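You operate a simulated robot arm through the tools that you are given. There is no shell and no other tool.

The job below is to be done with a simulated robot arm. You get a single attempt, and the scene is never put back.

TASK
Check both black reels with the stepped plug; tag the worn one HOLD and the other GOOD.
Fine: let go of the plug in each hole; worn = the red step sinks into the centre hole; tags go into those holes; put the plug back; reels stay where they stand; leave the other tags. Set down upright: stepped plug.

Only the result counts: the job must be done as asked and must still hold three seconds after the hand-in. Knocking over, shifting, dropping, spilling or breaking anything else fails it.

THE ROBOT
A 7-joint arm with a two-finger parallel gripper, fixed in place. Base frame: the origin is at the foot of the arm, x ahead of it, y to its left, z up. Readings come in cm, degrees, newtons and seconds.
Its first joint turns from -166.0 to 166.0 degrees. Payload 4.4 kg.
The tool frame sits at the grasp point between the pads (the TCP): z along the fingers, y along the line on which they close. The tips reach 2.3 cm beyond it. Largest opening 9.4 cm; finger width 3.8, thickness 1; the body of the gripper, 5.4 by 9.6 cm, starts 3.9 cm behind the TCP.
Orientation is that of the tool frame in the base frame, as a unit quaternion [w, x, y, z]. With the fingers straight down and closing along the base's y, the tool's x points along the base's -x, its y along +y and its z along -z.

THE INTERFACE
- The arm moves only by the tool step_arm. Its argument "targets" is a list of rows, each a list of 3 entries, a list of its own where there are three numbers: the turn, a rotation vector about the base's x, y, z in degrees, then the shift along the base's x, y, z in cm, then the finger opening in cm, from 0 to 9.4. In form: [[[rx, ry, rz], [tx, ty, tz], grip], ...]. A call has 1 to 20 rows; each row shifts and turns the commanded pose from where the row before left it. A row lasts 0.2 s, in which the tool goes at most 5 cm and 8.6 degrees; a call with a longer step from one row to the next is refused whole, and so is a gripper value outside its range. A pose out of reach is approached as far as the arm can. The call stops where the force on the tool passes 90 N (or 10 N more than at its start, if that is more) or the arm is blocked; 0.2 s more then pass. The fingers move at their own pace (about 7.2 cm/s each) and stop on an object; they squeeze with about 31 N. The grip force told is the motor's: it shows also when the fingers shut on nothing. Time passes only in rows, and 0.2 s behind the last, so rows that do not move let the fingers close. It gives the time, the measured TCP pose, the force on the tool (base axes), the opening and the grip force at its end, in the units of the frame above (readings bear some noise), with the torque about the TCP (base axes, N m) and any sound that the robot's microphone picked up.
- Cameras (640 x 400 px; columns grow to the right, rows downward): "scene" is fixed at [40, 50.05, 172.96]; the picture's right is [-0.50, -0.87, 0.00], its down [-0.62, 0.36, -0.69] and it looks along [0.60, -0.35, -0.72] (base axes); focal length 284 px, centre (320, 200). "wrist" rides on the gripper at [8.6, 1.6, -7.5] in the tool frame; the picture's right is [-0.18, 0.98, 0.00], its down [-0.58, -0.11, -0.81] and it looks along [-0.79, -0.15, 0.59] (tool axes); focal length 243 px, centre (320, 200).
- grab_frame(camera): a new picture of that camera. No time passes.
- probe_pixels(camera, pixels): for up to 12 pixels [column, row] of the newest picture of that camera ("zoom" is the newest enlarged one), the place [x, y, z] in the base frame of the surface seen there, good to about 0.2 cm. No time passes.
- zoom(camera, box): a new picture of the part [left, top, right, bottom] of that camera's present view, enlarged. No time passes.
- close_job(): hands the job in; it is judged then, once.

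Leave the gripper open and the arm clear of the work at the hand-in unless told otherwise.

The tools are called after "Emit:" by a JSON object that holds its "fn" and its "kwargs". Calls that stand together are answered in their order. step_arm: Moves the arm, as the interface text tells. Its arguments: {"type":"object","properties":{"targets":{"type":"array","items":{"type":"array"}}},"required":["targets"]} The other tools are called the same way: grab_frame (camera) takes a picture; probe_pixels (camera, pixels) gives the place of the surface under pixels of a picture; zoom (camera, box) takes an enlarged picture of a part of a camera's view; close_job () hands the job in.

At the start:

```text
time: 0.0
tool_pos: [71.5, -9.39, 146.0]
tool_rot: [0.0, -0.001, 1.0, -0.001]
wrist_force: [0.3, -0.1, -0.4]
moment: [0.0, 0.01, 0.01]
opening: 9.39
grasp_force: 0.1
```

scene: 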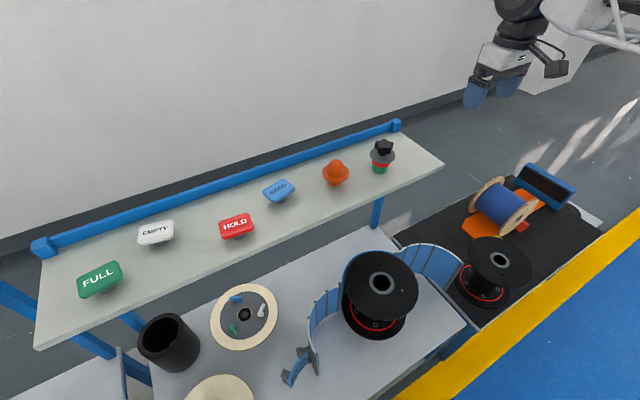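
wrist: 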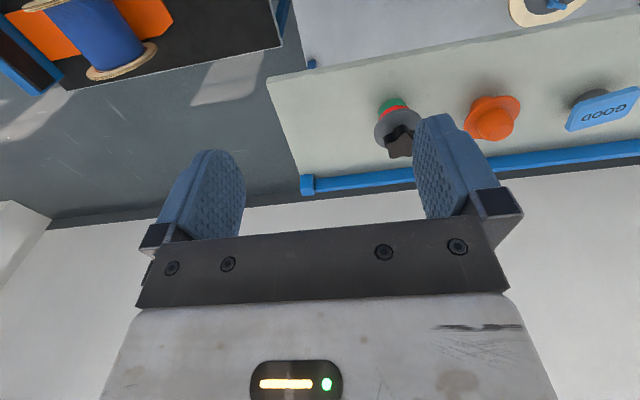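

I see a shelf with tags (FULL, EMPTY, HOLD, GOOD), an orange knob and the stepped plug near (381,155), and two black reels at about (380,290) and (495,270). I'll zoom in to look closer.

Emit:
{"fn": "zoom", "kwargs": {"camera": "scene", "box": [300, 120, 460, 220]}}

Emit:
{"fn": "zoom", "kwargs": {"camera": "scene", "box": [310, 220, 550, 370]}}

Emit:
{"fn": "zoom", "kwargs": {"camera": "scene", "box": [60, 150, 320, 312]}}

Emit:
{"fn": "probe_pixels", "kwargs": {"camera": "scene", "pixels": [[384, 147], [382, 157], [379, 169], [380, 284], [381, 270], [499, 260], [236, 223], [278, 189], [400, 180], [335, 170], [350, 285], [408, 285]]}}

```text
4.00 times, centred on (380, 170) of scene
```

zoom: 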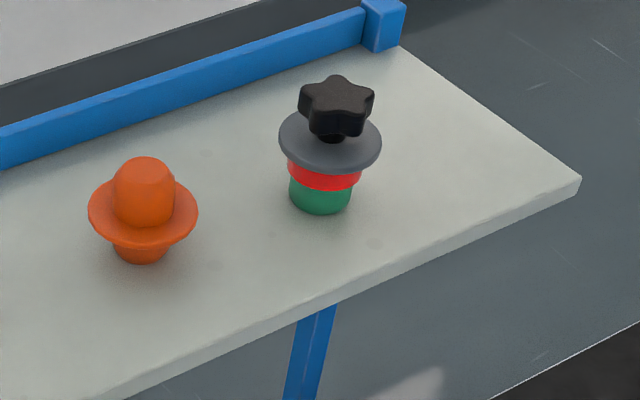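

```text
2.67 times, centred on (430, 295) of scene
```

zoom: 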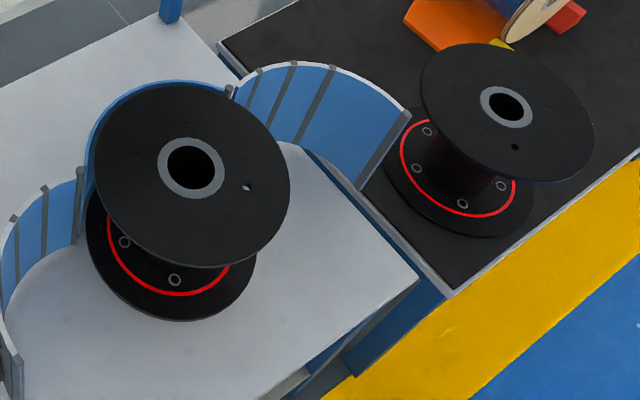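

```text
2.46 times, centred on (190, 231) of scene
```

zoom: 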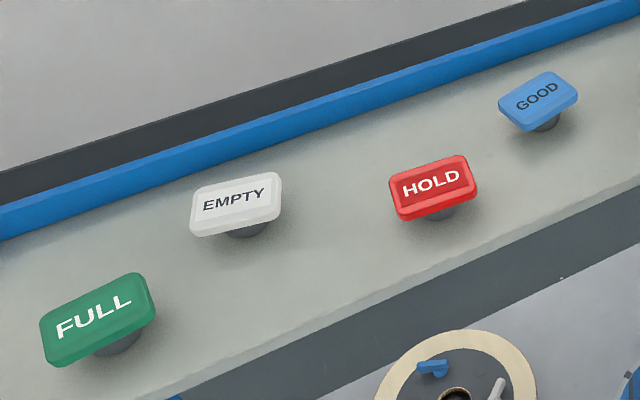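

```text
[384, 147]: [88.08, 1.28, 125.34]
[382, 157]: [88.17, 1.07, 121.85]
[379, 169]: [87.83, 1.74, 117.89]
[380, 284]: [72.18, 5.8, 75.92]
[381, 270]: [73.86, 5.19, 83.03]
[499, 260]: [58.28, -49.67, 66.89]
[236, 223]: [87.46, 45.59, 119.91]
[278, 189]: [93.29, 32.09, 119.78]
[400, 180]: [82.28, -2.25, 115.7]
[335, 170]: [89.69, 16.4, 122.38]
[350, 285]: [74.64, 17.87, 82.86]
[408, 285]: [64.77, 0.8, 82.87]
```

Shelf top is z≈115.7, reel 1 top z≈82.9, reel 2 top z≈66.9. Zooming tightly on reel 1's hole ring for accurate probing.

Emit:
{"fn": "zoom", "kwargs": {"camera": "scene", "box": [341, 250, 421, 300]}}

```text
8.00 times, centred on (381, 275) of scene
```

zoom: 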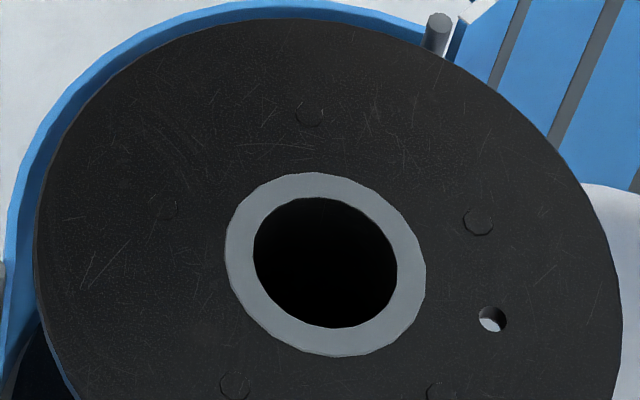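

Now probe the ring's mid-band around the hole (hole edges at about (254,258), (397,272), (320,197), (333,327) in the zoom).

Emit:
{"fn": "probe_pixels", "kwargs": {"camera": "zoom", "pixels": [[227, 250], [424, 285], [312, 175], [343, 354], [251, 256], [400, 274], [319, 194], [334, 330], [40, 260], [615, 290], [326, 262], [492, 319]]}}

Emit:
{"fn": "zoom", "kwargs": {"camera": "scene", "box": [459, 236, 539, 286]}}

```text
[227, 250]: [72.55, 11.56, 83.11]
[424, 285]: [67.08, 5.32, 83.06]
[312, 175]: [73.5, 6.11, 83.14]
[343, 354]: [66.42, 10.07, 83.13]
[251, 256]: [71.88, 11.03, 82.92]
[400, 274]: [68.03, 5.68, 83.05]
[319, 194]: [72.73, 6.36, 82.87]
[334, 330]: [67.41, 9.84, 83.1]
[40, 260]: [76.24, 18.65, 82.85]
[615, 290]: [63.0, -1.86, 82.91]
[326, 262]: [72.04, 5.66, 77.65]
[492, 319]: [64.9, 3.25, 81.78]
```

```text
8.00 times, centred on (499, 261) of scene
```

zoom: 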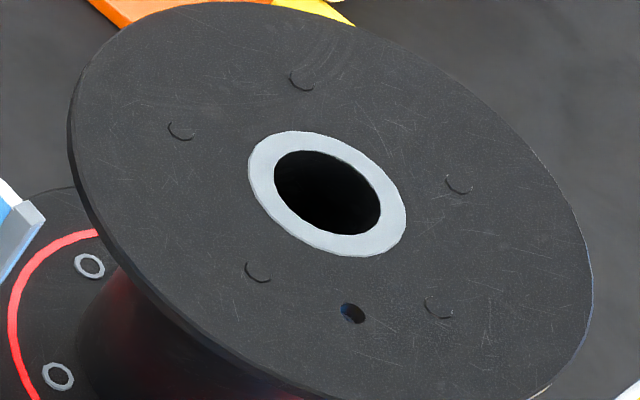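

Reel 1's hole centre is about (69.95, 8.2), diameter ~6.3. Now probing reel 2's ring in the newest zoom.

Emit:
{"fn": "probe_pixels", "kwargs": {"camera": "zoom", "pixels": [[251, 170], [403, 216], [300, 134], [356, 254], [271, 178], [383, 212], [309, 148], [348, 238], [75, 120], [585, 290], [327, 193], [353, 313]]}}

Emit:
{"fn": "zoom", "kwargs": {"camera": "scene", "box": [342, 130, 422, 180]}}

```text
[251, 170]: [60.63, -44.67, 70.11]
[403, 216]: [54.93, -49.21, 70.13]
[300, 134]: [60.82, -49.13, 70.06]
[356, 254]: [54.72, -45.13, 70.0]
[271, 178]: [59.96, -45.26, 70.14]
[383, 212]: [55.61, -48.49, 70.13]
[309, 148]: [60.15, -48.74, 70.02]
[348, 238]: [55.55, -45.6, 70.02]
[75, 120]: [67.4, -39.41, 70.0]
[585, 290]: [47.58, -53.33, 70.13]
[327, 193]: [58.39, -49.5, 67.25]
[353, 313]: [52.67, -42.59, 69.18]
```

```text
8.00 times, centred on (382, 155) of scene
```

zoom: 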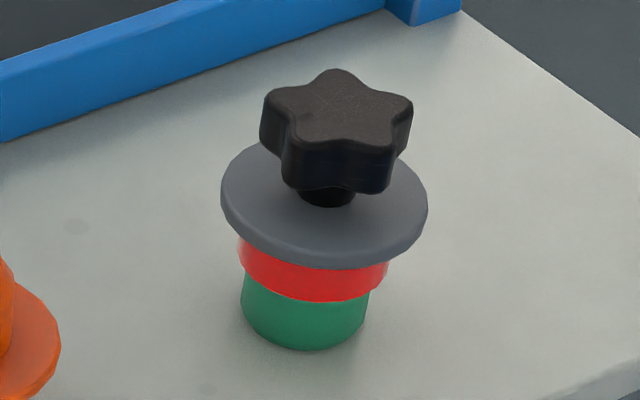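

Reel 2's hole centre is about (57.8, -47.0, 70.1), diameter ~5.4. Now probe the plug's parts in the newest zoom.

Emit:
{"fn": "probe_pixels", "kwargs": {"camera": "zoom", "pixels": [[335, 105], [275, 95], [405, 103], [335, 72], [300, 143], [385, 150], [226, 185], [422, 205], [325, 240], [242, 255], [385, 275], [310, 345]]}}

Emit:
{"fn": "grab_frame", "kwargs": {"camera": "wrist"}}

```text
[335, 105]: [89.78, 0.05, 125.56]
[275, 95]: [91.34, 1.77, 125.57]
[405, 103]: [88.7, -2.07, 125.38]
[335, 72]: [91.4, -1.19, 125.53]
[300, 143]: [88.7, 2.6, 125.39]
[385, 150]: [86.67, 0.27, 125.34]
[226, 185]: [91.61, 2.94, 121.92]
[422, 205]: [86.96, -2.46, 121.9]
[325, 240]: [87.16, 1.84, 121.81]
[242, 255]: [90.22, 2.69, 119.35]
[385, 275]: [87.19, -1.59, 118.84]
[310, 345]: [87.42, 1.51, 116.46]
```

```text
taken
```

wrist: 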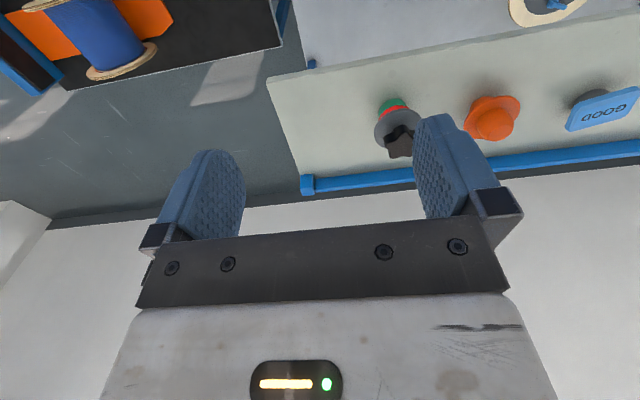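

The plug's centre is ≈(89.3, 0.3), knob top z≈125.5, flange top z≈121.9 with flange Ø≈7.1; one knob lobe points to −x. Now probing shelf edges, the back rail, and the tags.

Emit:
{"fn": "zoom", "kwargs": {"camera": "scene", "box": [205, 165, 317, 235]}}

Emit:
{"fn": "probe_pixels", "kwargs": {"camera": "scene", "pixels": [[396, 124], [440, 163], [45, 245], [38, 345], [300, 165], [300, 224], [220, 189], [120, 217], [350, 144], [380, 222], [156, 232], [100, 278]]}}

```text
5.71 times, centred on (261, 200) of scene
```

zoom: 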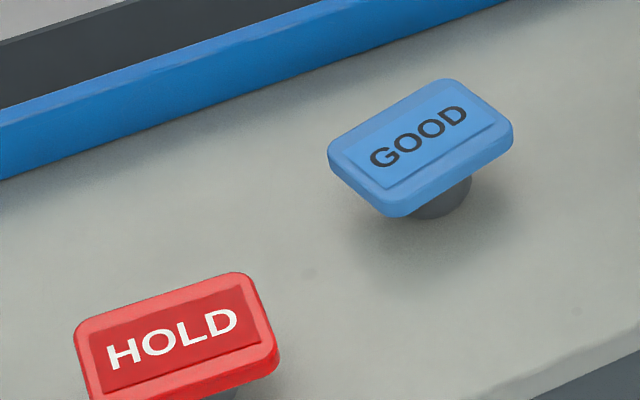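

```text
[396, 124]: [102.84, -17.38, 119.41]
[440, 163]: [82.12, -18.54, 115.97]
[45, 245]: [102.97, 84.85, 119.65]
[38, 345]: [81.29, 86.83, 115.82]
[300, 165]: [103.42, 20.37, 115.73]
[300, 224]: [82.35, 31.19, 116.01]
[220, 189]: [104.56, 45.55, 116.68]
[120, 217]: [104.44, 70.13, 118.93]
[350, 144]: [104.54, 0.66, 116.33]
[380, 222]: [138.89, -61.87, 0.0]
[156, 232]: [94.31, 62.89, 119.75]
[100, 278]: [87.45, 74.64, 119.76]
```

Shelf spans x≈82–104, flat at z≈115.8, rail at x≈104. Now probing GOOD's plate in the zoom and HOLD's plate.

Emit:
{"fn": "probe_pixels", "kwargs": {"camera": "zoom", "pixels": [[332, 152], [440, 83], [509, 125], [398, 205], [420, 138], [400, 212], [440, 210], [420, 216], [465, 190], [378, 200], [410, 145], [435, 130]]}}

Emit:
{"fn": "zoom", "kwargs": {"camera": "scene", "box": [196, 200, 276, 250]}}

```text
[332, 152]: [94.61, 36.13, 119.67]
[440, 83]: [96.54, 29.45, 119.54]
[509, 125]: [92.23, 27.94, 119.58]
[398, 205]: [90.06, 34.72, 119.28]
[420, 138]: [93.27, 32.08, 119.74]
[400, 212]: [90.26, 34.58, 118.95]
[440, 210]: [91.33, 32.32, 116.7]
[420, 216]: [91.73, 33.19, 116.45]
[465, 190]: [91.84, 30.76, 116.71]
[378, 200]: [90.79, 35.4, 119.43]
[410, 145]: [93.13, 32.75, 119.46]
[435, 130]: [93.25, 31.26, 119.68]
```

```text
8.00 times, centred on (236, 225) of scene
```

zoom: 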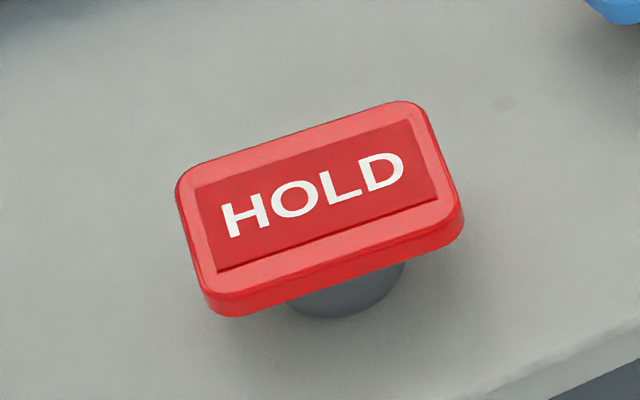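

GOOD's plate: centre ≈(93.3, 32.1), top z≈119.7, ≈7×4.6 cm, long axis ≈106°. Now HOLD in the newest zoom.

Emit:
{"fn": "probe_pixels", "kwargs": {"camera": "zoom", "pixels": [[184, 180], [415, 106], [455, 210], [215, 300], [318, 196], [225, 312], [458, 232], [335, 312], [395, 285], [290, 305], [222, 268], [405, 125]]}}

```text
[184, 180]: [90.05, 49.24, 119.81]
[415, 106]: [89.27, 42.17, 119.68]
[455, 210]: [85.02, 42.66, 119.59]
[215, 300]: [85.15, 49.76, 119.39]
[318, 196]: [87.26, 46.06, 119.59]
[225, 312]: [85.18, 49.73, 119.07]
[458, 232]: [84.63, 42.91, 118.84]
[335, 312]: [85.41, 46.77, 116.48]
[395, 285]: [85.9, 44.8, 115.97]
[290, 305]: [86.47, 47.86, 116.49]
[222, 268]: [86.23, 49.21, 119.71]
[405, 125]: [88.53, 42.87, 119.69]
```

HOLD's plate centre ≈(87.3, 46.0), long axis ≈85°, stems Ø≈4 cm. I'll now fetch the plug: move above it at z≈138, turning +18° so that the fingers close along a lobe axis.

Emit:
{"fn": "step_arm", "kwargs": {"targets": [[[0, 0, 3], [3, 1.65, -1], 9.4], [[0, 0, 3], [3, 1.65, -1], 9.4], [[0, 0, 3], [3, 1.65, -1], 9.4], [[0, 0, 3], [3, 1.65, -1], 9.4], [[0, 0, 3], [3, 1.65, -2], 9.4], [[0, 0, 3], [2.75, 1.64, -2], 9.4], [[0, 0, 0], [0, 0, 0], 9.4]]}}

Emit:
{"fn": "grab_frame", "kwargs": {"camera": "wrist"}}

Emit:
{"fn": "grab_frame", "kwargs": {"camera": "scene"}}

```text
time: 1.6
tool_pos: [89.39, 0.68, 138.11]
tool_rot: [0.0, -0.156, 0.988, 0.0]
wrist_force: [0.1, -0.2, -0.2]
moment: [-0.02, 0.05, 0.03]
opening: 9.4
grasp_force: 0.0
```

```text
taken
```

wrist: 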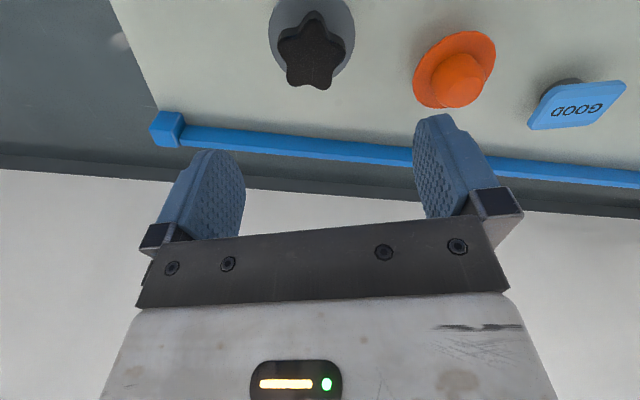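

```text
taken
```

scene: 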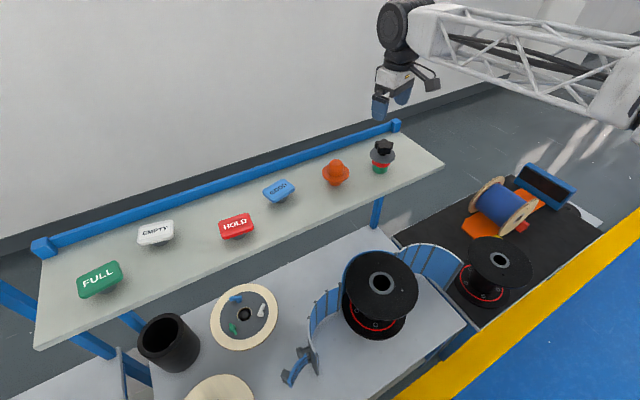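

The plug's knob is at about (312,50) in the wrist picture. I'll probe the knob top to refine its centre and lobe directions.

Emit:
{"fn": "zoom", "kwargs": {"camera": "wrist", "box": [240, 0, 400, 100]}}

```text
4.00 times, centred on (320, 50) of wrist
```

zoom: 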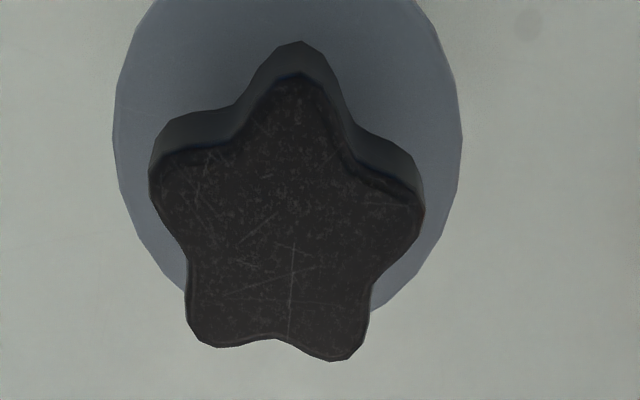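

Probing the five lobes of the top face and the flange edges.

Emit:
{"fn": "probe_pixels", "kwargs": {"camera": "zoom", "pixels": [[297, 82], [160, 172], [416, 208], [196, 335], [348, 355], [290, 215], [122, 150], [457, 150], [238, 142], [348, 165], [185, 250], [280, 336]]}}

```text
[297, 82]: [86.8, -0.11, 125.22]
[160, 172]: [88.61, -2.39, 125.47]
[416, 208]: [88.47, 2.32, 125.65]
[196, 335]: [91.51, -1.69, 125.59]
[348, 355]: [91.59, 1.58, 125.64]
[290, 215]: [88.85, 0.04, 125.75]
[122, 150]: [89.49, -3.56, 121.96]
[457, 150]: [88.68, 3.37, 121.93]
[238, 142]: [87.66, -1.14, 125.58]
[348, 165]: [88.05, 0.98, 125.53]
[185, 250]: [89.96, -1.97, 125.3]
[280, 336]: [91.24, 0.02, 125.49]
```

Knob centre ≈(89.35, 0.1), lobes as expected. A static row gives me a second position reading before descending.

Emit:
{"fn": "step_arm", "kwargs": {"targets": [[[0, 0, 0], [0, 0, 0], 9.4]]}}

Emit:
{"fn": "step_arm", "kwargs": {"targets": [[[0, 0, 0], [0, 0, 0], 9.4]]}}

```text
time: 2.0
tool_pos: [89.25, 0.63, 138.15]
tool_rot: [0.0, -0.157, 0.988, 0.0]
wrist_force: [0.5, 0.3, 0.0]
moment: [0.03, 0.02, 0.01]
opening: 9.42
grasp_force: 0.2
```

```text
time: 2.4
tool_pos: [89.21, 0.68, 138.09]
tool_rot: [-0.001, -0.156, 0.988, 0.0]
wrist_force: [0.7, -0.4, -1.1]
moment: [0.0, 0.01, 0.02]
opening: 9.42
grasp_force: 0.1
```

Mean position is (89.28, 0.66, 138.1). I shift y by −0.36 and descend to z≈124.7, with the tips just above the flange.

Emit:
{"fn": "step_arm", "kwargs": {"targets": [[[0, 0, 0], [0.02, -0.36, -3], 9.4], [[0, 0, 0], [0, 0, -3], 9.4], [[0, 0, 0], [0, 0, -3], 9.4], [[0, 0, 0], [0, 0, -2], 9.4], [[0, 0, 0], [0, 0, 0], 9.4]]}}

Emit:
{"fn": "zoom", "kwargs": {"camera": "scene", "box": [342, 110, 422, 190]}}

Emit:
{"fn": "grab_frame", "kwargs": {"camera": "wrist"}}

```text
time: 3.6
tool_pos: [89.23, 0.35, 127.08]
tool_rot: [0.0, -0.156, 0.988, 0.0]
wrist_force: [0.5, -0.2, -0.3]
moment: [-0.04, 0.01, -0.01]
opening: 9.4
grasp_force: 0.1
```

```text
5.00 times, centred on (382, 150) of scene
```

zoom: 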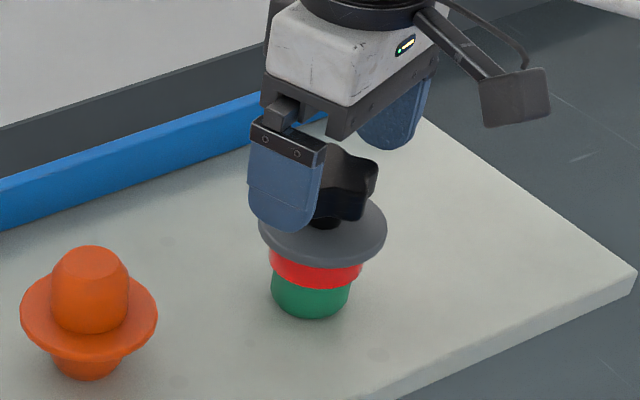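

```text
taken
```

wrist: 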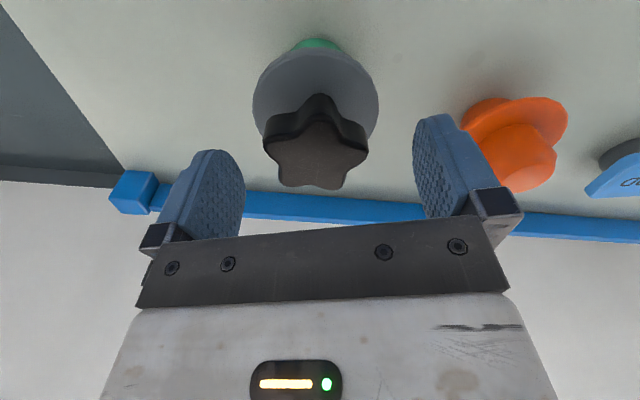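

The knob is between the fingers. Descend 2.4 cm more and close.

Emit:
{"fn": "step_arm", "kwargs": {"targets": [[[0, 0, 0], [0, 0, -1.2], 9.4], [[0, 0, 0], [0, 0, -1.2], 9.4], [[0, 0, 0], [0, 0, 0], 9.4]]}}

Emit:
{"fn": "zoom", "kwargs": {"camera": "scene", "box": [342, 110, 422, 190]}}

Emit:
{"fn": "zoom", "kwargs": {"camera": "wrist", "box": [160, 0, 480, 200]}}

```text
time: 4.4
tool_pos: [89.37, 0.24, 124.76]
tool_rot: [0.001, -0.156, 0.988, 0.001]
wrist_force: [0.7, 0.5, -0.4]
moment: [-0.01, 0.0, 0.02]
opening: 9.37
grasp_force: 0.1
```

```text
5.00 times, centred on (382, 150) of scene
```

zoom: 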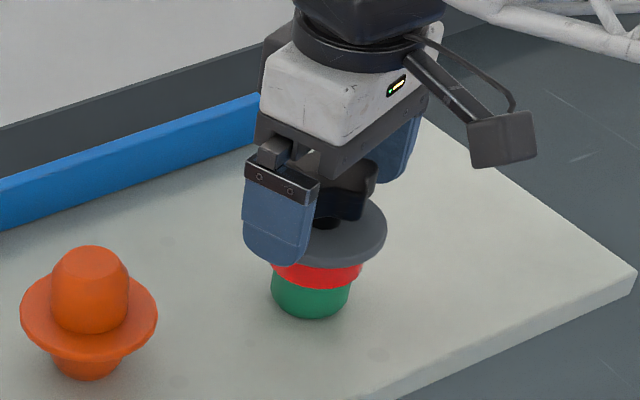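

```text
2.00 times, centred on (320, 100) of wrist
```

zoom: 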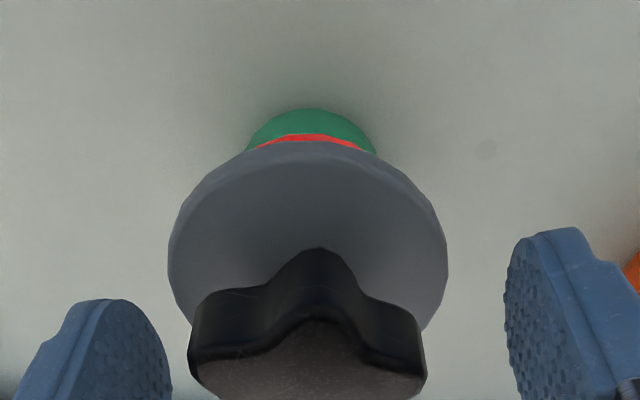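

I check the fingertip's height above the flange by probing the near finger's lower edge in the scene.

Emit:
{"fn": "zoom", "kwargs": {"camera": "scene", "box": [362, 140, 402, 165]}}

Emit:
{"fn": "probe_pixels", "kwargs": {"camera": "zoom", "pixels": [[250, 355], [250, 340], [250, 320], [290, 366], [450, 330]]}}

```text
16.00 times, centred on (382, 152) of scene
```

zoom: 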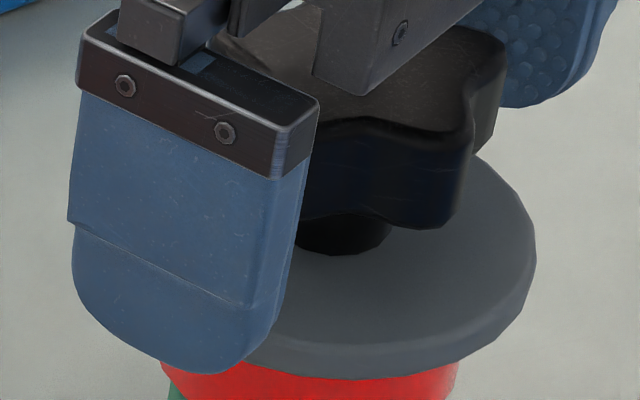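

```text
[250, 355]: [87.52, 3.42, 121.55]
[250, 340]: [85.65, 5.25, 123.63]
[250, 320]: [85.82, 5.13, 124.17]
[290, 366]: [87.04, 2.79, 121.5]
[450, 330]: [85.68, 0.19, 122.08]
```

The tip bottom is at roughly 122.3, above the flange (121.9). Closing on the knob.

Emit:
{"fn": "step_arm", "kwargs": {"targets": [[[0, 0, 0], [0, 0, 0], 6], [[0, 0, 0], [0, 0, 0], 5], [[0, 0, 0], [0, 0, 0], 3], [[0, 0, 0], [0, 0, 0], 3], [[0, 0, 0], [0, 0, 0], 3]]}}

Emit:
{"fn": "zoom", "kwargs": {"camera": "scene", "box": [342, 110, 422, 190]}}

Emit:
{"fn": "zoom", "kwargs": {"camera": "wrist", "box": [160, 0, 480, 200]}}

```text
time: 5.6
tool_pos: [89.39, 0.29, 124.74]
tool_rot: [-0.001, -0.156, 0.988, 0.0]
wrist_force: [0.6, -0.9, 1.1]
moment: [-0.03, 0.01, 0.0]
opening: 5.04
grasp_force: 31.0
```

```text
5.00 times, centred on (382, 150) of scene
```

zoom: 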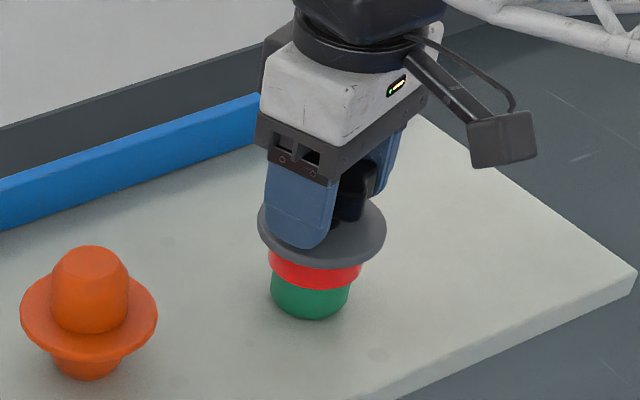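

```text
2.00 times, centred on (320, 100) of wrist
```

zoom: 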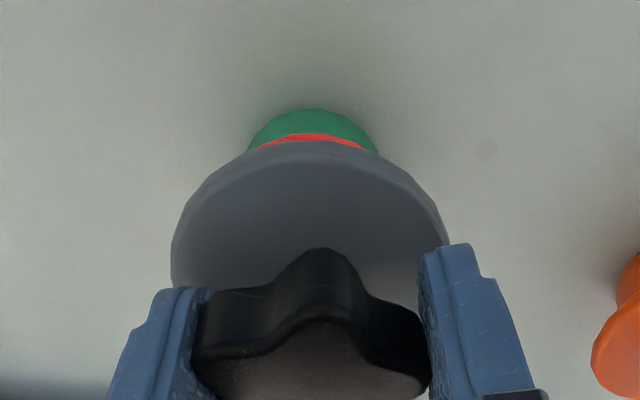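

Gripped at 5.04 cm with no visible shift. Lifting straight up 5 cm to check that the plug hangs straight.

Emit:
{"fn": "step_arm", "kwargs": {"targets": [[[0, 0, 0], [0, 0, 0.5], 3], [[0, 0, 0], [0, 0, 1.5], 3], [[0, 0, 0], [0, 0, 3], 3], [[0, 0, 0], [0, 0, 3], 3], [[0, 0, 0], [0, 0, 0], 3]]}}

Emit:
{"fn": "zoom", "kwargs": {"camera": "scene", "box": [342, 90, 422, 170]}}

Emit:
{"fn": "zoom", "kwargs": {"camera": "wrist", "box": [160, 0, 480, 200]}}

```text
time: 6.8
tool_pos: [89.28, 0.24, 132.86]
tool_rot: [0.0, -0.157, 0.988, 0.0]
wrist_force: [0.2, 0.1, -2.4]
moment: [0.0, -0.01, -0.03]
opening: 5.06
grasp_force: 31.0
```

```text
5.00 times, centred on (382, 130) of scene
```

zoom: 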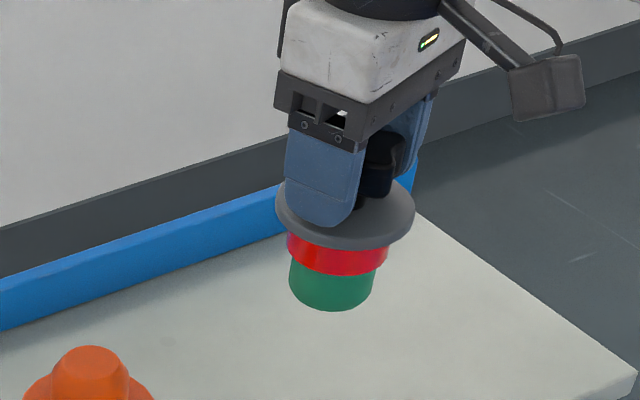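

```text
2.00 times, centred on (320, 100) of wrist
```

zoom: 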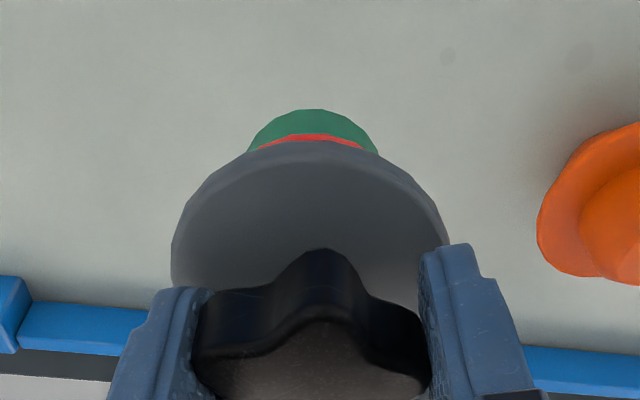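

The plug hangs straight (weight ≈2.4 N). I measure its step heights from the scene before moving.

Emit:
{"fn": "zoom", "kwargs": {"camera": "scene", "box": [366, 106, 406, 131]}}

```text
16.00 times, centred on (386, 118) of scene
```

zoom: 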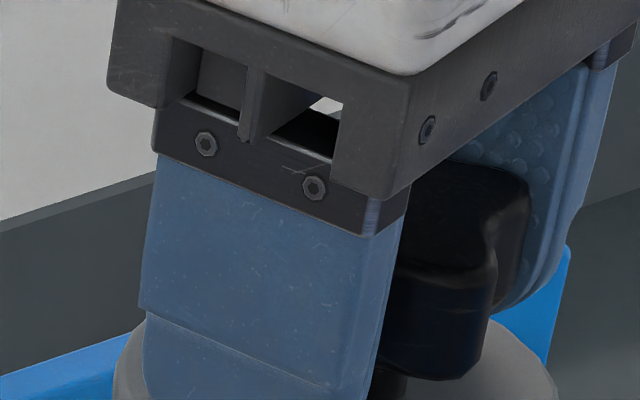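

Aimed too high; zooming lower onto the steps around (384,142).

Emit:
{"fn": "zoom", "kwargs": {"camera": "scene", "box": [364, 130, 404, 155]}}

Emit:
{"fn": "probe_pixels", "kwargs": {"camera": "zoom", "pixels": [[310, 210], [310, 190], [310, 235], [310, 270], [310, 250], [310, 310], [250, 250], [200, 200], [380, 190], [310, 285]]}}

```text
16.00 times, centred on (384, 142) of scene
```

zoom: 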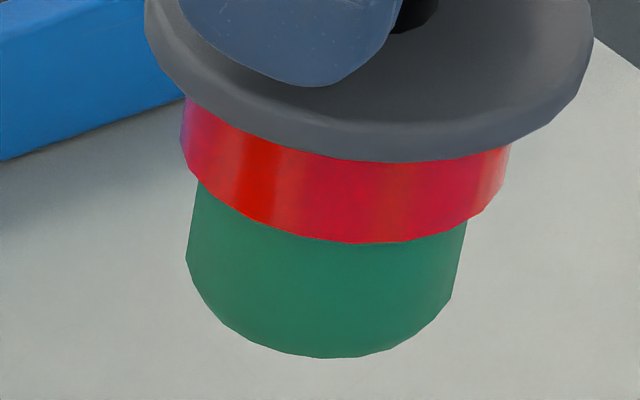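

```text
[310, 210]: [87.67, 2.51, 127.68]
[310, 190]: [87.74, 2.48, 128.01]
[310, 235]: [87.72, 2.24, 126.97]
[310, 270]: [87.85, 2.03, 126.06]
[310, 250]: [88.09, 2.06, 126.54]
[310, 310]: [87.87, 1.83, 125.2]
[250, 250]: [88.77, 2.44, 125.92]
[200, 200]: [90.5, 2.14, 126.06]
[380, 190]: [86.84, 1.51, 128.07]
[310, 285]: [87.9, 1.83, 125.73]
```

Green Ø≈4.7, red Ø≈5.5; red step lower face is ~5.7 cm below the TCP, plug bottom ~9.0 below. Now moving over reel 1 at height, then partly down.

Emit:
{"fn": "step_arm", "kwargs": {"targets": [[[0, 0, 0], [-2.8, 1.15, 0], 3], [[0, 0, 0], [-2.8, 1.15, 0], 3], [[0, 0, 0], [-2.8, 1.15, 0], 3], [[0, 0, 0], [-2.8, 1.15, 0], 3], [[0, 0, 0], [-2.8, 1.15, 0], 3], [[0, 0, 0], [-2.8, 1.15, 0], 3], [[0, 0, 0], [-2.6, 1.17, 0], 3], [[0, 0, 0], [0, 0, -3], 3], [[0, 0, 0], [0, 0, -4], 3], [[0, 0, 0], [0, 0, -4], 3], [[0, 0, 0], [0, 0, -4], 3], [[0, 0, 0], [0, 0, -3], 3], [[0, 0, 0], [0, 0, 0], 3]]}}

Emit:
{"fn": "grab_frame", "kwargs": {"camera": "scene"}}

Emit:
{"fn": "grab_frame", "kwargs": {"camera": "wrist"}}

```text
time: 9.6
tool_pos: [69.98, 8.15, 114.79]
tool_rot: [0.001, -0.156, 0.988, -0.001]
wrist_force: [-0.4, -0.2, -2.2]
moment: [0.0, 0.04, -0.05]
opening: 5.06
grasp_force: 31.1
```

```text
taken
```

scene: 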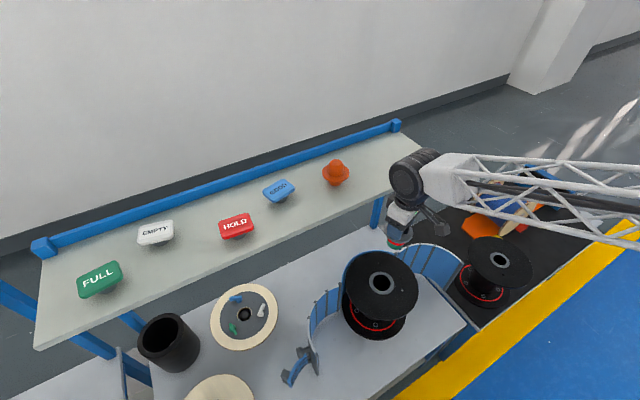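

```text
taken
```

wrist: 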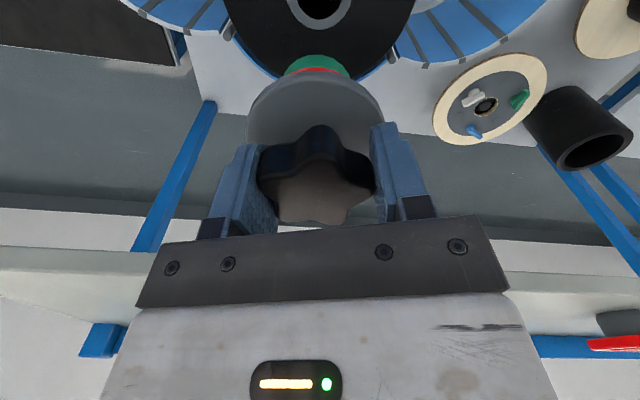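

Before descending I probe the wrist housing (around (410,178)) to see its clearance to the shelf's front edge at x≈82.

Emit:
{"fn": "zoom", "kwargs": {"camera": "scene", "box": [360, 130, 488, 250]}}

Emit:
{"fn": "probe_pixels", "kwargs": {"camera": "scene", "pixels": [[392, 178], [398, 165], [410, 160], [395, 195], [390, 190], [410, 200], [405, 185], [387, 213], [392, 207], [425, 155], [435, 152]]}}

```text
3.33 times, centred on (424, 190) of scene
```

zoom: 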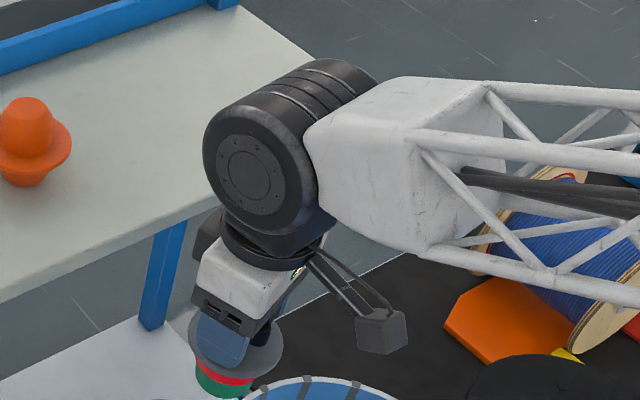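

```text
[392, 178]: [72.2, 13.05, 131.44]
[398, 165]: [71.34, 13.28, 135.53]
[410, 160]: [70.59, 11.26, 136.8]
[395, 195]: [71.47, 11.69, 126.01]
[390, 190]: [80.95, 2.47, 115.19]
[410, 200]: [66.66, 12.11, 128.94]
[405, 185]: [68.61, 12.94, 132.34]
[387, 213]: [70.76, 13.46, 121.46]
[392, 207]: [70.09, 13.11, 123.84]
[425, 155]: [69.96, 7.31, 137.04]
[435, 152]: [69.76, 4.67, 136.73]
```

About 6 cm clearance to the shelf edge. Descending to TCP z≈94.2 (plug bottom ≈2 cm above the rim).

Emit:
{"fn": "step_arm", "kwargs": {"targets": [[[0, 0, 0], [0, 0, -4], 3], [[0, 0, 0], [0, 0, -4], 3], [[0, 0, 0], [0, 0, -4], 3], [[0, 0, 0], [0, 0, -4], 3], [[0, 0, 0], [0, 0, -3], 3], [[0, 0, 0], [0, 0, -1.5], 3], [[0, 0, 0], [0, 0, 0], 3]]}}

Emit:
{"fn": "zoom", "kwargs": {"camera": "scene", "box": [340, 220, 420, 300]}}

Emit:
{"fn": "grab_frame", "kwargs": {"camera": "wrist"}}

```text
time: 11.2
tool_pos: [70.03, 8.26, 94.14]
tool_rot: [0.0, -0.156, 0.988, 0.0]
wrist_force: [0.1, -0.3, -2.1]
moment: [0.02, 0.0, 0.01]
opening: 5.05
grasp_force: 30.9
```

```text
5.00 times, centred on (380, 260) of scene
```

zoom: 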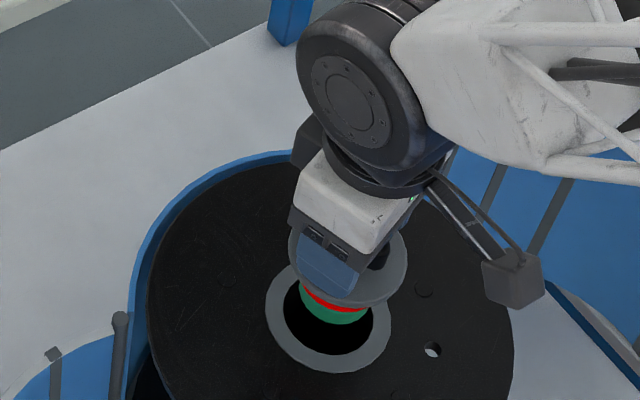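

```text
taken
```

wrist: 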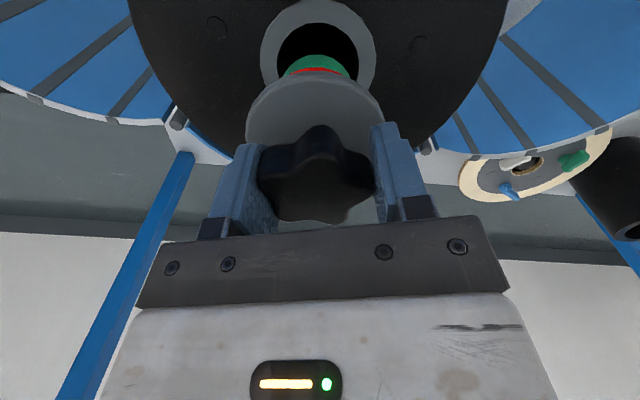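

The plug appears laterally centred over the hole in the wrist view. I re-probe ring points from the wrist to confirm.

Emit:
{"fn": "zoom", "kwargs": {"camera": "wrist", "box": [240, 0, 400, 100]}}

Emit:
{"fn": "probe_pixels", "kwargs": {"camera": "wrist", "pixels": [[263, 40], [373, 40], [318, 3], [270, 70], [367, 70], [290, 8], [347, 8]]}}

```text
4.00 times, centred on (320, 50) of wrist
```

zoom: 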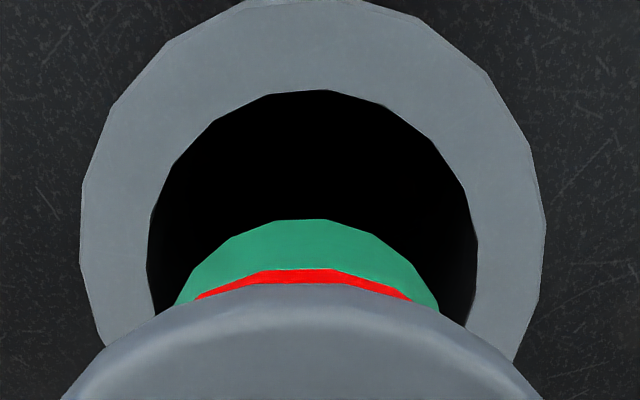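

```text
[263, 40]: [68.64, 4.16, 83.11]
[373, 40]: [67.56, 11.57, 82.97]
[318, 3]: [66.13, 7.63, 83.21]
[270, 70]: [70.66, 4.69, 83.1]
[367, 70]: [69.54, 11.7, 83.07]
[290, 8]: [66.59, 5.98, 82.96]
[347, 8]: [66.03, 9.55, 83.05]
```

Hole centre confirmed ≈(69.95, 8.15). Small correction and descend 4.5 cm so the green section is in the hole and the red step is just above the rim.

Emit:
{"fn": "step_arm", "kwargs": {"targets": [[[0, 0, 0], [-0.05, 0.1, -0.8], 3], [[0, 0, 0], [0, 0, -0.8], 3], [[0, 0, 0], [0, 0, -0.8], 3], [[0, 0, 0], [0, 0, -0.8], 3], [[0, 0, 0], [0, 0, -0.7], 3], [[0, 0, 0], [0, 0, -0.6], 3], [[0, 0, 0], [0, 0, 0], 3]]}}

Emit:
{"fn": "zoom", "kwargs": {"camera": "scene", "box": [350, 250, 414, 300]}}

Emit:
{"fn": "zoom", "kwargs": {"camera": "wrist", "box": [240, 0, 400, 100]}}

```text
time: 12.8
tool_pos: [69.92, 8.4, 89.73]
tool_rot: [0.0, -0.158, 0.987, 0.0]
wrist_force: [0.0, 1.0, -2.6]
moment: [-0.01, -0.03, -0.01]
opening: 5.04
grasp_force: 30.7
```

```text
8.00 times, centred on (382, 275) of scene
```

zoom: 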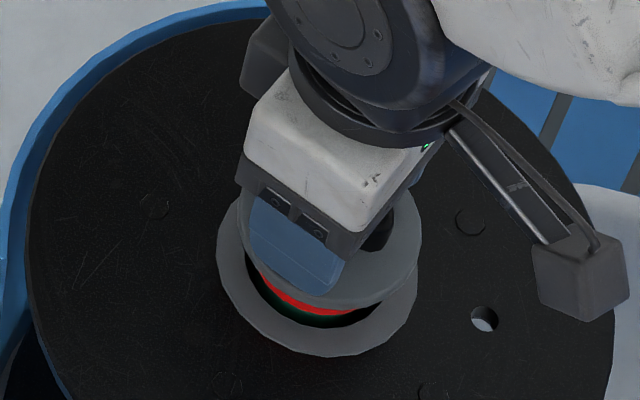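

```text
4.00 times, centred on (320, 50) of wrist
```

zoom: 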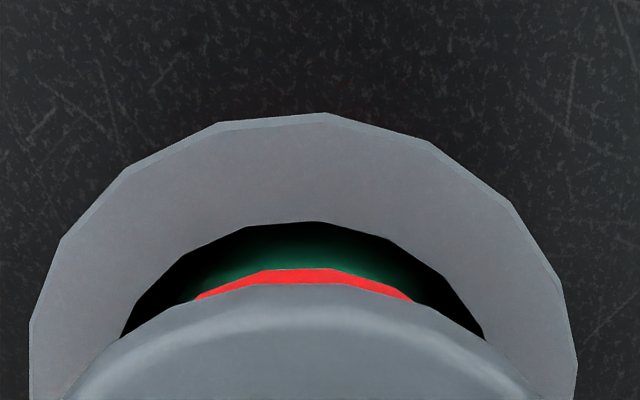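

Well aligned; green is in the hole with the red just above the rim. Continue down slowly 1.4 cm to see if the red meets the rim.

Emit:
{"fn": "step_arm", "kwargs": {"targets": [[[0, 0, 0], [0, 0, -0.4], 3], [[0, 0, 0], [0, 0, -0.4], 3], [[0, 0, 0], [0, 0, -0.3], 3], [[0, 0, 0], [0, 0, -0.2], 3], [[0, 0, 0], [0, 0, -0.1], 3]]}}

Emit:
{"fn": "zoom", "kwargs": {"camera": "scene", "box": [350, 250, 414, 300]}}

Emit:
{"fn": "zoom", "kwargs": {"camera": "wrist", "box": [240, 0, 400, 100]}}

```text
time: 14.0
tool_pos: [69.81, 8.31, 88.08]
tool_rot: [0.0, -0.156, 0.988, 0.0]
wrist_force: [-0.1, -0.6, -0.7]
moment: [-0.01, 0.01, 0.02]
opening: 5.04
grasp_force: 31.5
```

```text
8.00 times, centred on (382, 275) of scene
```

zoom: 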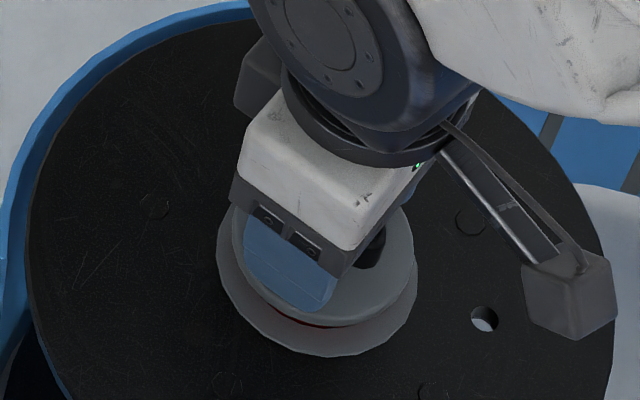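

```text
4.00 times, centred on (320, 50) of wrist
```

zoom: 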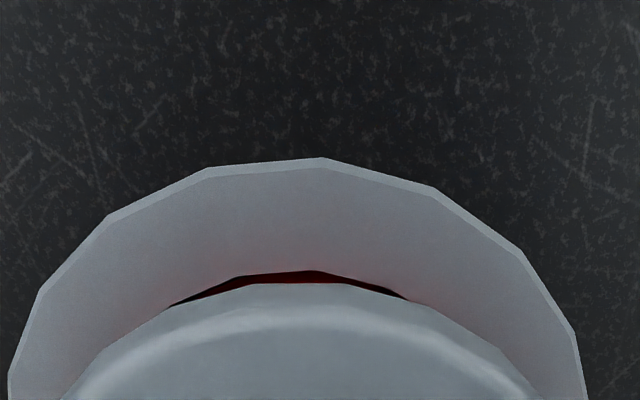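

The red step already seems to be entering the rim (TCP 88.1), no significant force. Continue slowly toward the flange seat.

Emit:
{"fn": "step_arm", "kwargs": {"targets": [[[0, 0, 0], [0, 0, -0.3], 3], [[0, 0, 0], [0, 0, -0.3], 3], [[0, 0, 0], [0, 0, -0.3], 3], [[0, 0, 0], [0, 0, -0.1], 3], [[0, 0, 0], [0, 0, 0], 3]]}}

Emit:
{"fn": "zoom", "kwargs": {"camera": "scene", "box": [350, 250, 414, 300]}}

Emit:
{"fn": "zoom", "kwargs": {"camera": "wrist", "box": [240, 0, 400, 100]}}

```text
time: 15.2
tool_pos: [69.9, 8.31, 87.28]
tool_rot: [0.001, -0.156, 0.988, 0.0]
wrist_force: [-0.4, 0.6, -1.7]
moment: [0.03, 0.0, 0.0]
opening: 5.03
grasp_force: 30.8
```

```text
8.00 times, centred on (382, 275) of scene
```

zoom: 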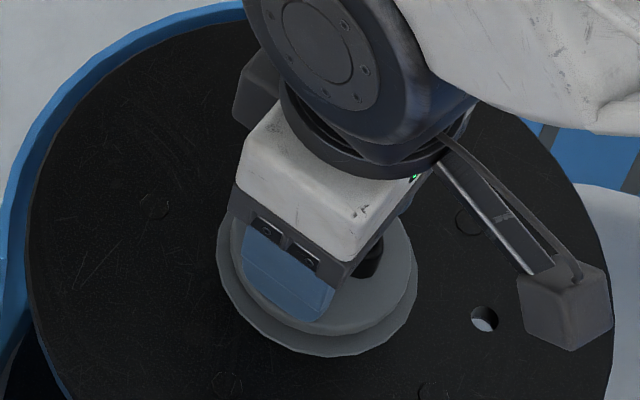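

```text
4.00 times, centred on (320, 50) of wrist
```

zoom: 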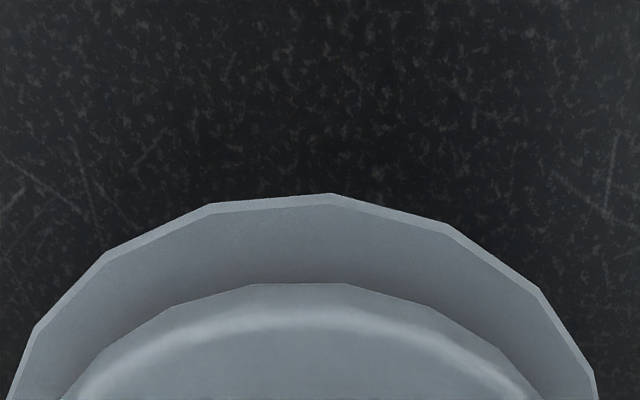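

The red step has sunk fully inside; the flange is just above the rim. Lower 0.3 more and release to let it settle on its own.

Emit:
{"fn": "step_arm", "kwargs": {"targets": [[[0, 0, 0], [0, 0, -0.15], 3], [[0, 0, 0], [0, 0, -0.15], 3], [[0, 0, 0], [0, 0, 0], 3], [[0, 0, 0], [0, 0, 0], 5.4], [[0, 0, 0], [0, 0, 0], 6.5], [[0, 0, 0], [0, 0, 0], 8], [[0, 0, 0], [0, 0, 0], 9.4], [[0, 0, 0], [0, 0, 0], 9.4]]}}

Emit:
{"fn": "zoom", "kwargs": {"camera": "scene", "box": [350, 250, 414, 300]}}

Emit:
{"fn": "grab_frame", "kwargs": {"camera": "wrist"}}

```text
time: 17.0
tool_pos: [69.79, 8.42, 86.92]
tool_rot: [-0.001, -0.156, 0.988, 0.001]
wrist_force: [0.5, -0.1, 0.7]
moment: [0.03, -0.01, 0.01]
opening: 9.37
grasp_force: 0.1
```

```text
8.00 times, centred on (382, 275) of scene
```

zoom: 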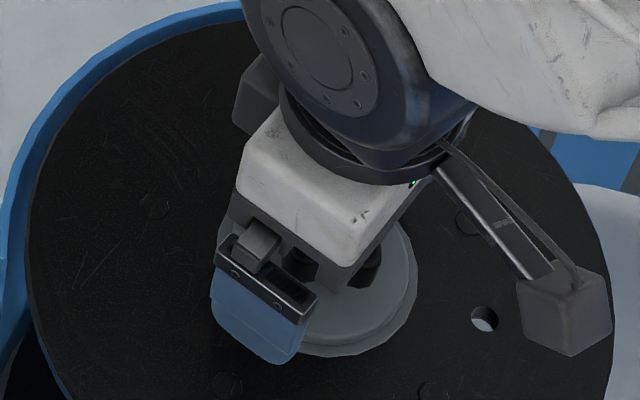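

```text
taken
```

wrist: 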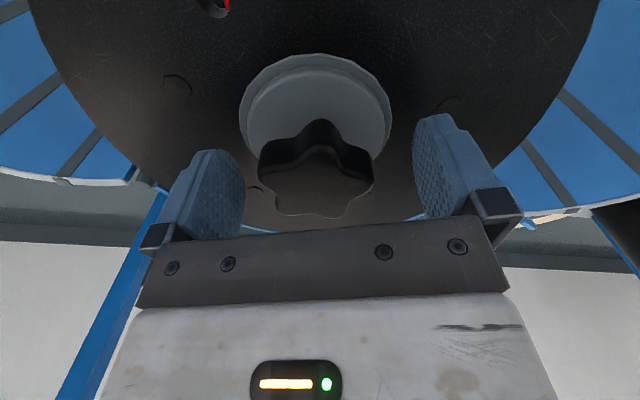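

The plug has sunk until its flange rests on reel 1's ring, so reel 1 looks worn. I rise and probe its position/height for regripping.

Emit:
{"fn": "step_arm", "kwargs": {"targets": [[[0, 0, 0], [0, 0, 1.5], 9.4], [[0, 0, 0], [0, 0, 3], 9.4], [[0, 0, 0], [0, 0, 3], 9.4], [[0, 0, 0], [0, 0, 2.5], 9.4], [[0, 0, 0], [0, 0, 0], 9.4]]}}

Emit:
{"fn": "zoom", "kwargs": {"camera": "wrist", "box": [240, 0, 400, 100]}}

```text
time: 18.2
tool_pos: [69.86, 8.4, 97.02]
tool_rot: [0.0, -0.157, 0.988, 0.0]
wrist_force: [-0.1, 0.7, -0.3]
moment: [-0.02, -0.01, 0.0]
opening: 9.41
grasp_force: 0.0
```

```text
4.00 times, centred on (320, 50) of wrist
```

zoom: 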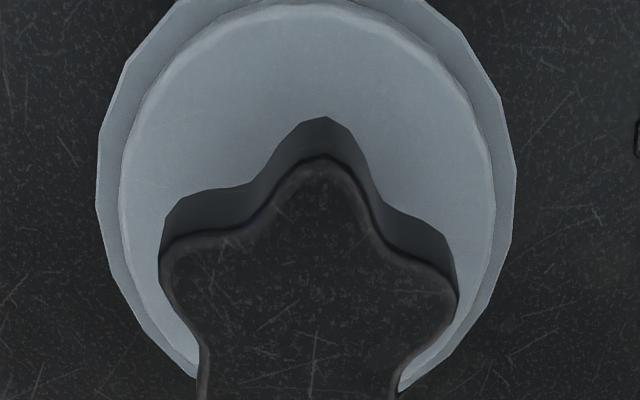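

Probing the knob lobes, flange and ring for height and position.

Emit:
{"fn": "probe_pixels", "kwargs": {"camera": "zoom", "pixels": [[323, 162], [166, 262], [453, 285], [315, 300], [250, 100], [135, 200], [485, 190], [107, 200], [505, 190], [600, 200], [215, 390], [390, 390]]}}

Emit:
{"fn": "zoom", "kwargs": {"camera": "wrist", "box": [240, 40, 400, 140]}}

Emit:
{"fn": "zoom", "kwargs": {"camera": "scene", "box": [340, 240, 420, 300]}}

```text
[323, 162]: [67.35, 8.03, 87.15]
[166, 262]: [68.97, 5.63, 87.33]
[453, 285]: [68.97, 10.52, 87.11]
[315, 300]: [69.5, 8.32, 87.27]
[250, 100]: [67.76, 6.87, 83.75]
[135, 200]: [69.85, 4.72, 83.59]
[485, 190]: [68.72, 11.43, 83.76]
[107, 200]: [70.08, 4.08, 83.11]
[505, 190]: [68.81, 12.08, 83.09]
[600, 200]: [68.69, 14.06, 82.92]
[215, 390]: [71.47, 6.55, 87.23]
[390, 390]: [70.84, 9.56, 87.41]
```

```text
4.00 times, centred on (320, 90) of wrist
```

zoom: 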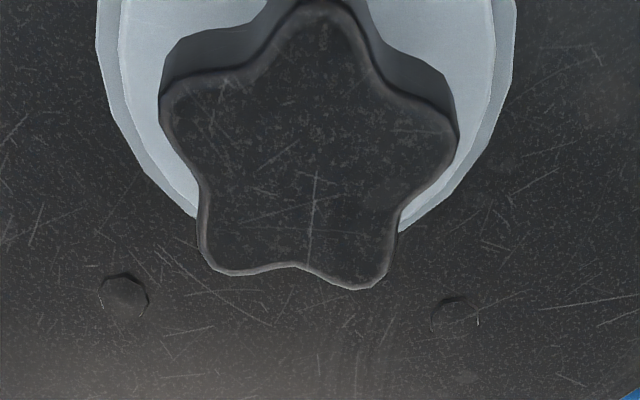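

```text
6.67 times, centred on (380, 270) of scene
```

zoom: 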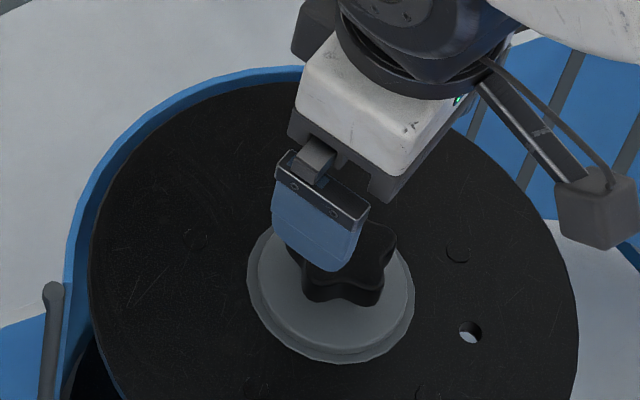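

Knob top z≈87.25, flange top ≈83.7: the flange is sitting on the ring — red step sunk in. Reel 1 = worn. Regrip: shift y −0.1, descend 10.5 cm, close.

Emit:
{"fn": "step_arm", "kwargs": {"targets": [[[0, 0, 0], [0.02, -0.1, -3], 9.4], [[0, 0, 0], [0, 0, -3], 9.4], [[0, 0, 0], [0, 0, -2.5], 9.4], [[0, 0, 0], [0, 0, -1.5], 9.4], [[0, 0, 0], [0, 0, -0.5], 9.4], [[0, 0, 0], [0, 0, 0], 9.4], [[0, 0, 0], [0, 0, 0], 6], [[0, 0, 0], [0, 0, 0], 5], [[0, 0, 0], [0, 0, 0], 3], [[0, 0, 0], [0, 0, 0], 3], [[0, 0, 0], [0, 0, 0], 3]]}}

Emit:
{"fn": "grab_frame", "kwargs": {"camera": "wrist"}}

```text
time: 20.6
tool_pos: [69.87, 8.3, 86.33]
tool_rot: [0.0, -0.156, 0.988, 0.0]
wrist_force: [0.6, -1.2, -0.7]
moment: [0.0, 0.03, -0.03]
opening: 5.04
grasp_force: 31.4
```

```text
taken
```

wrist: 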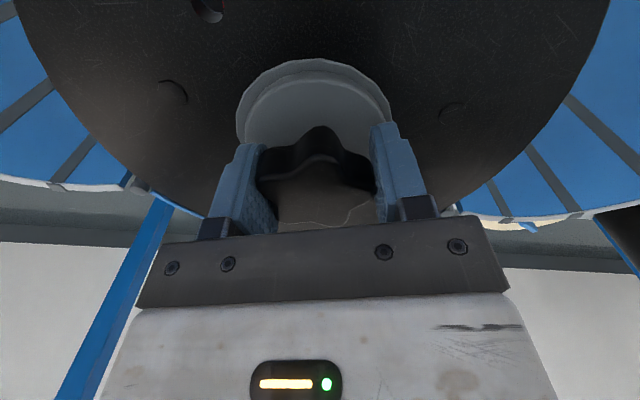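

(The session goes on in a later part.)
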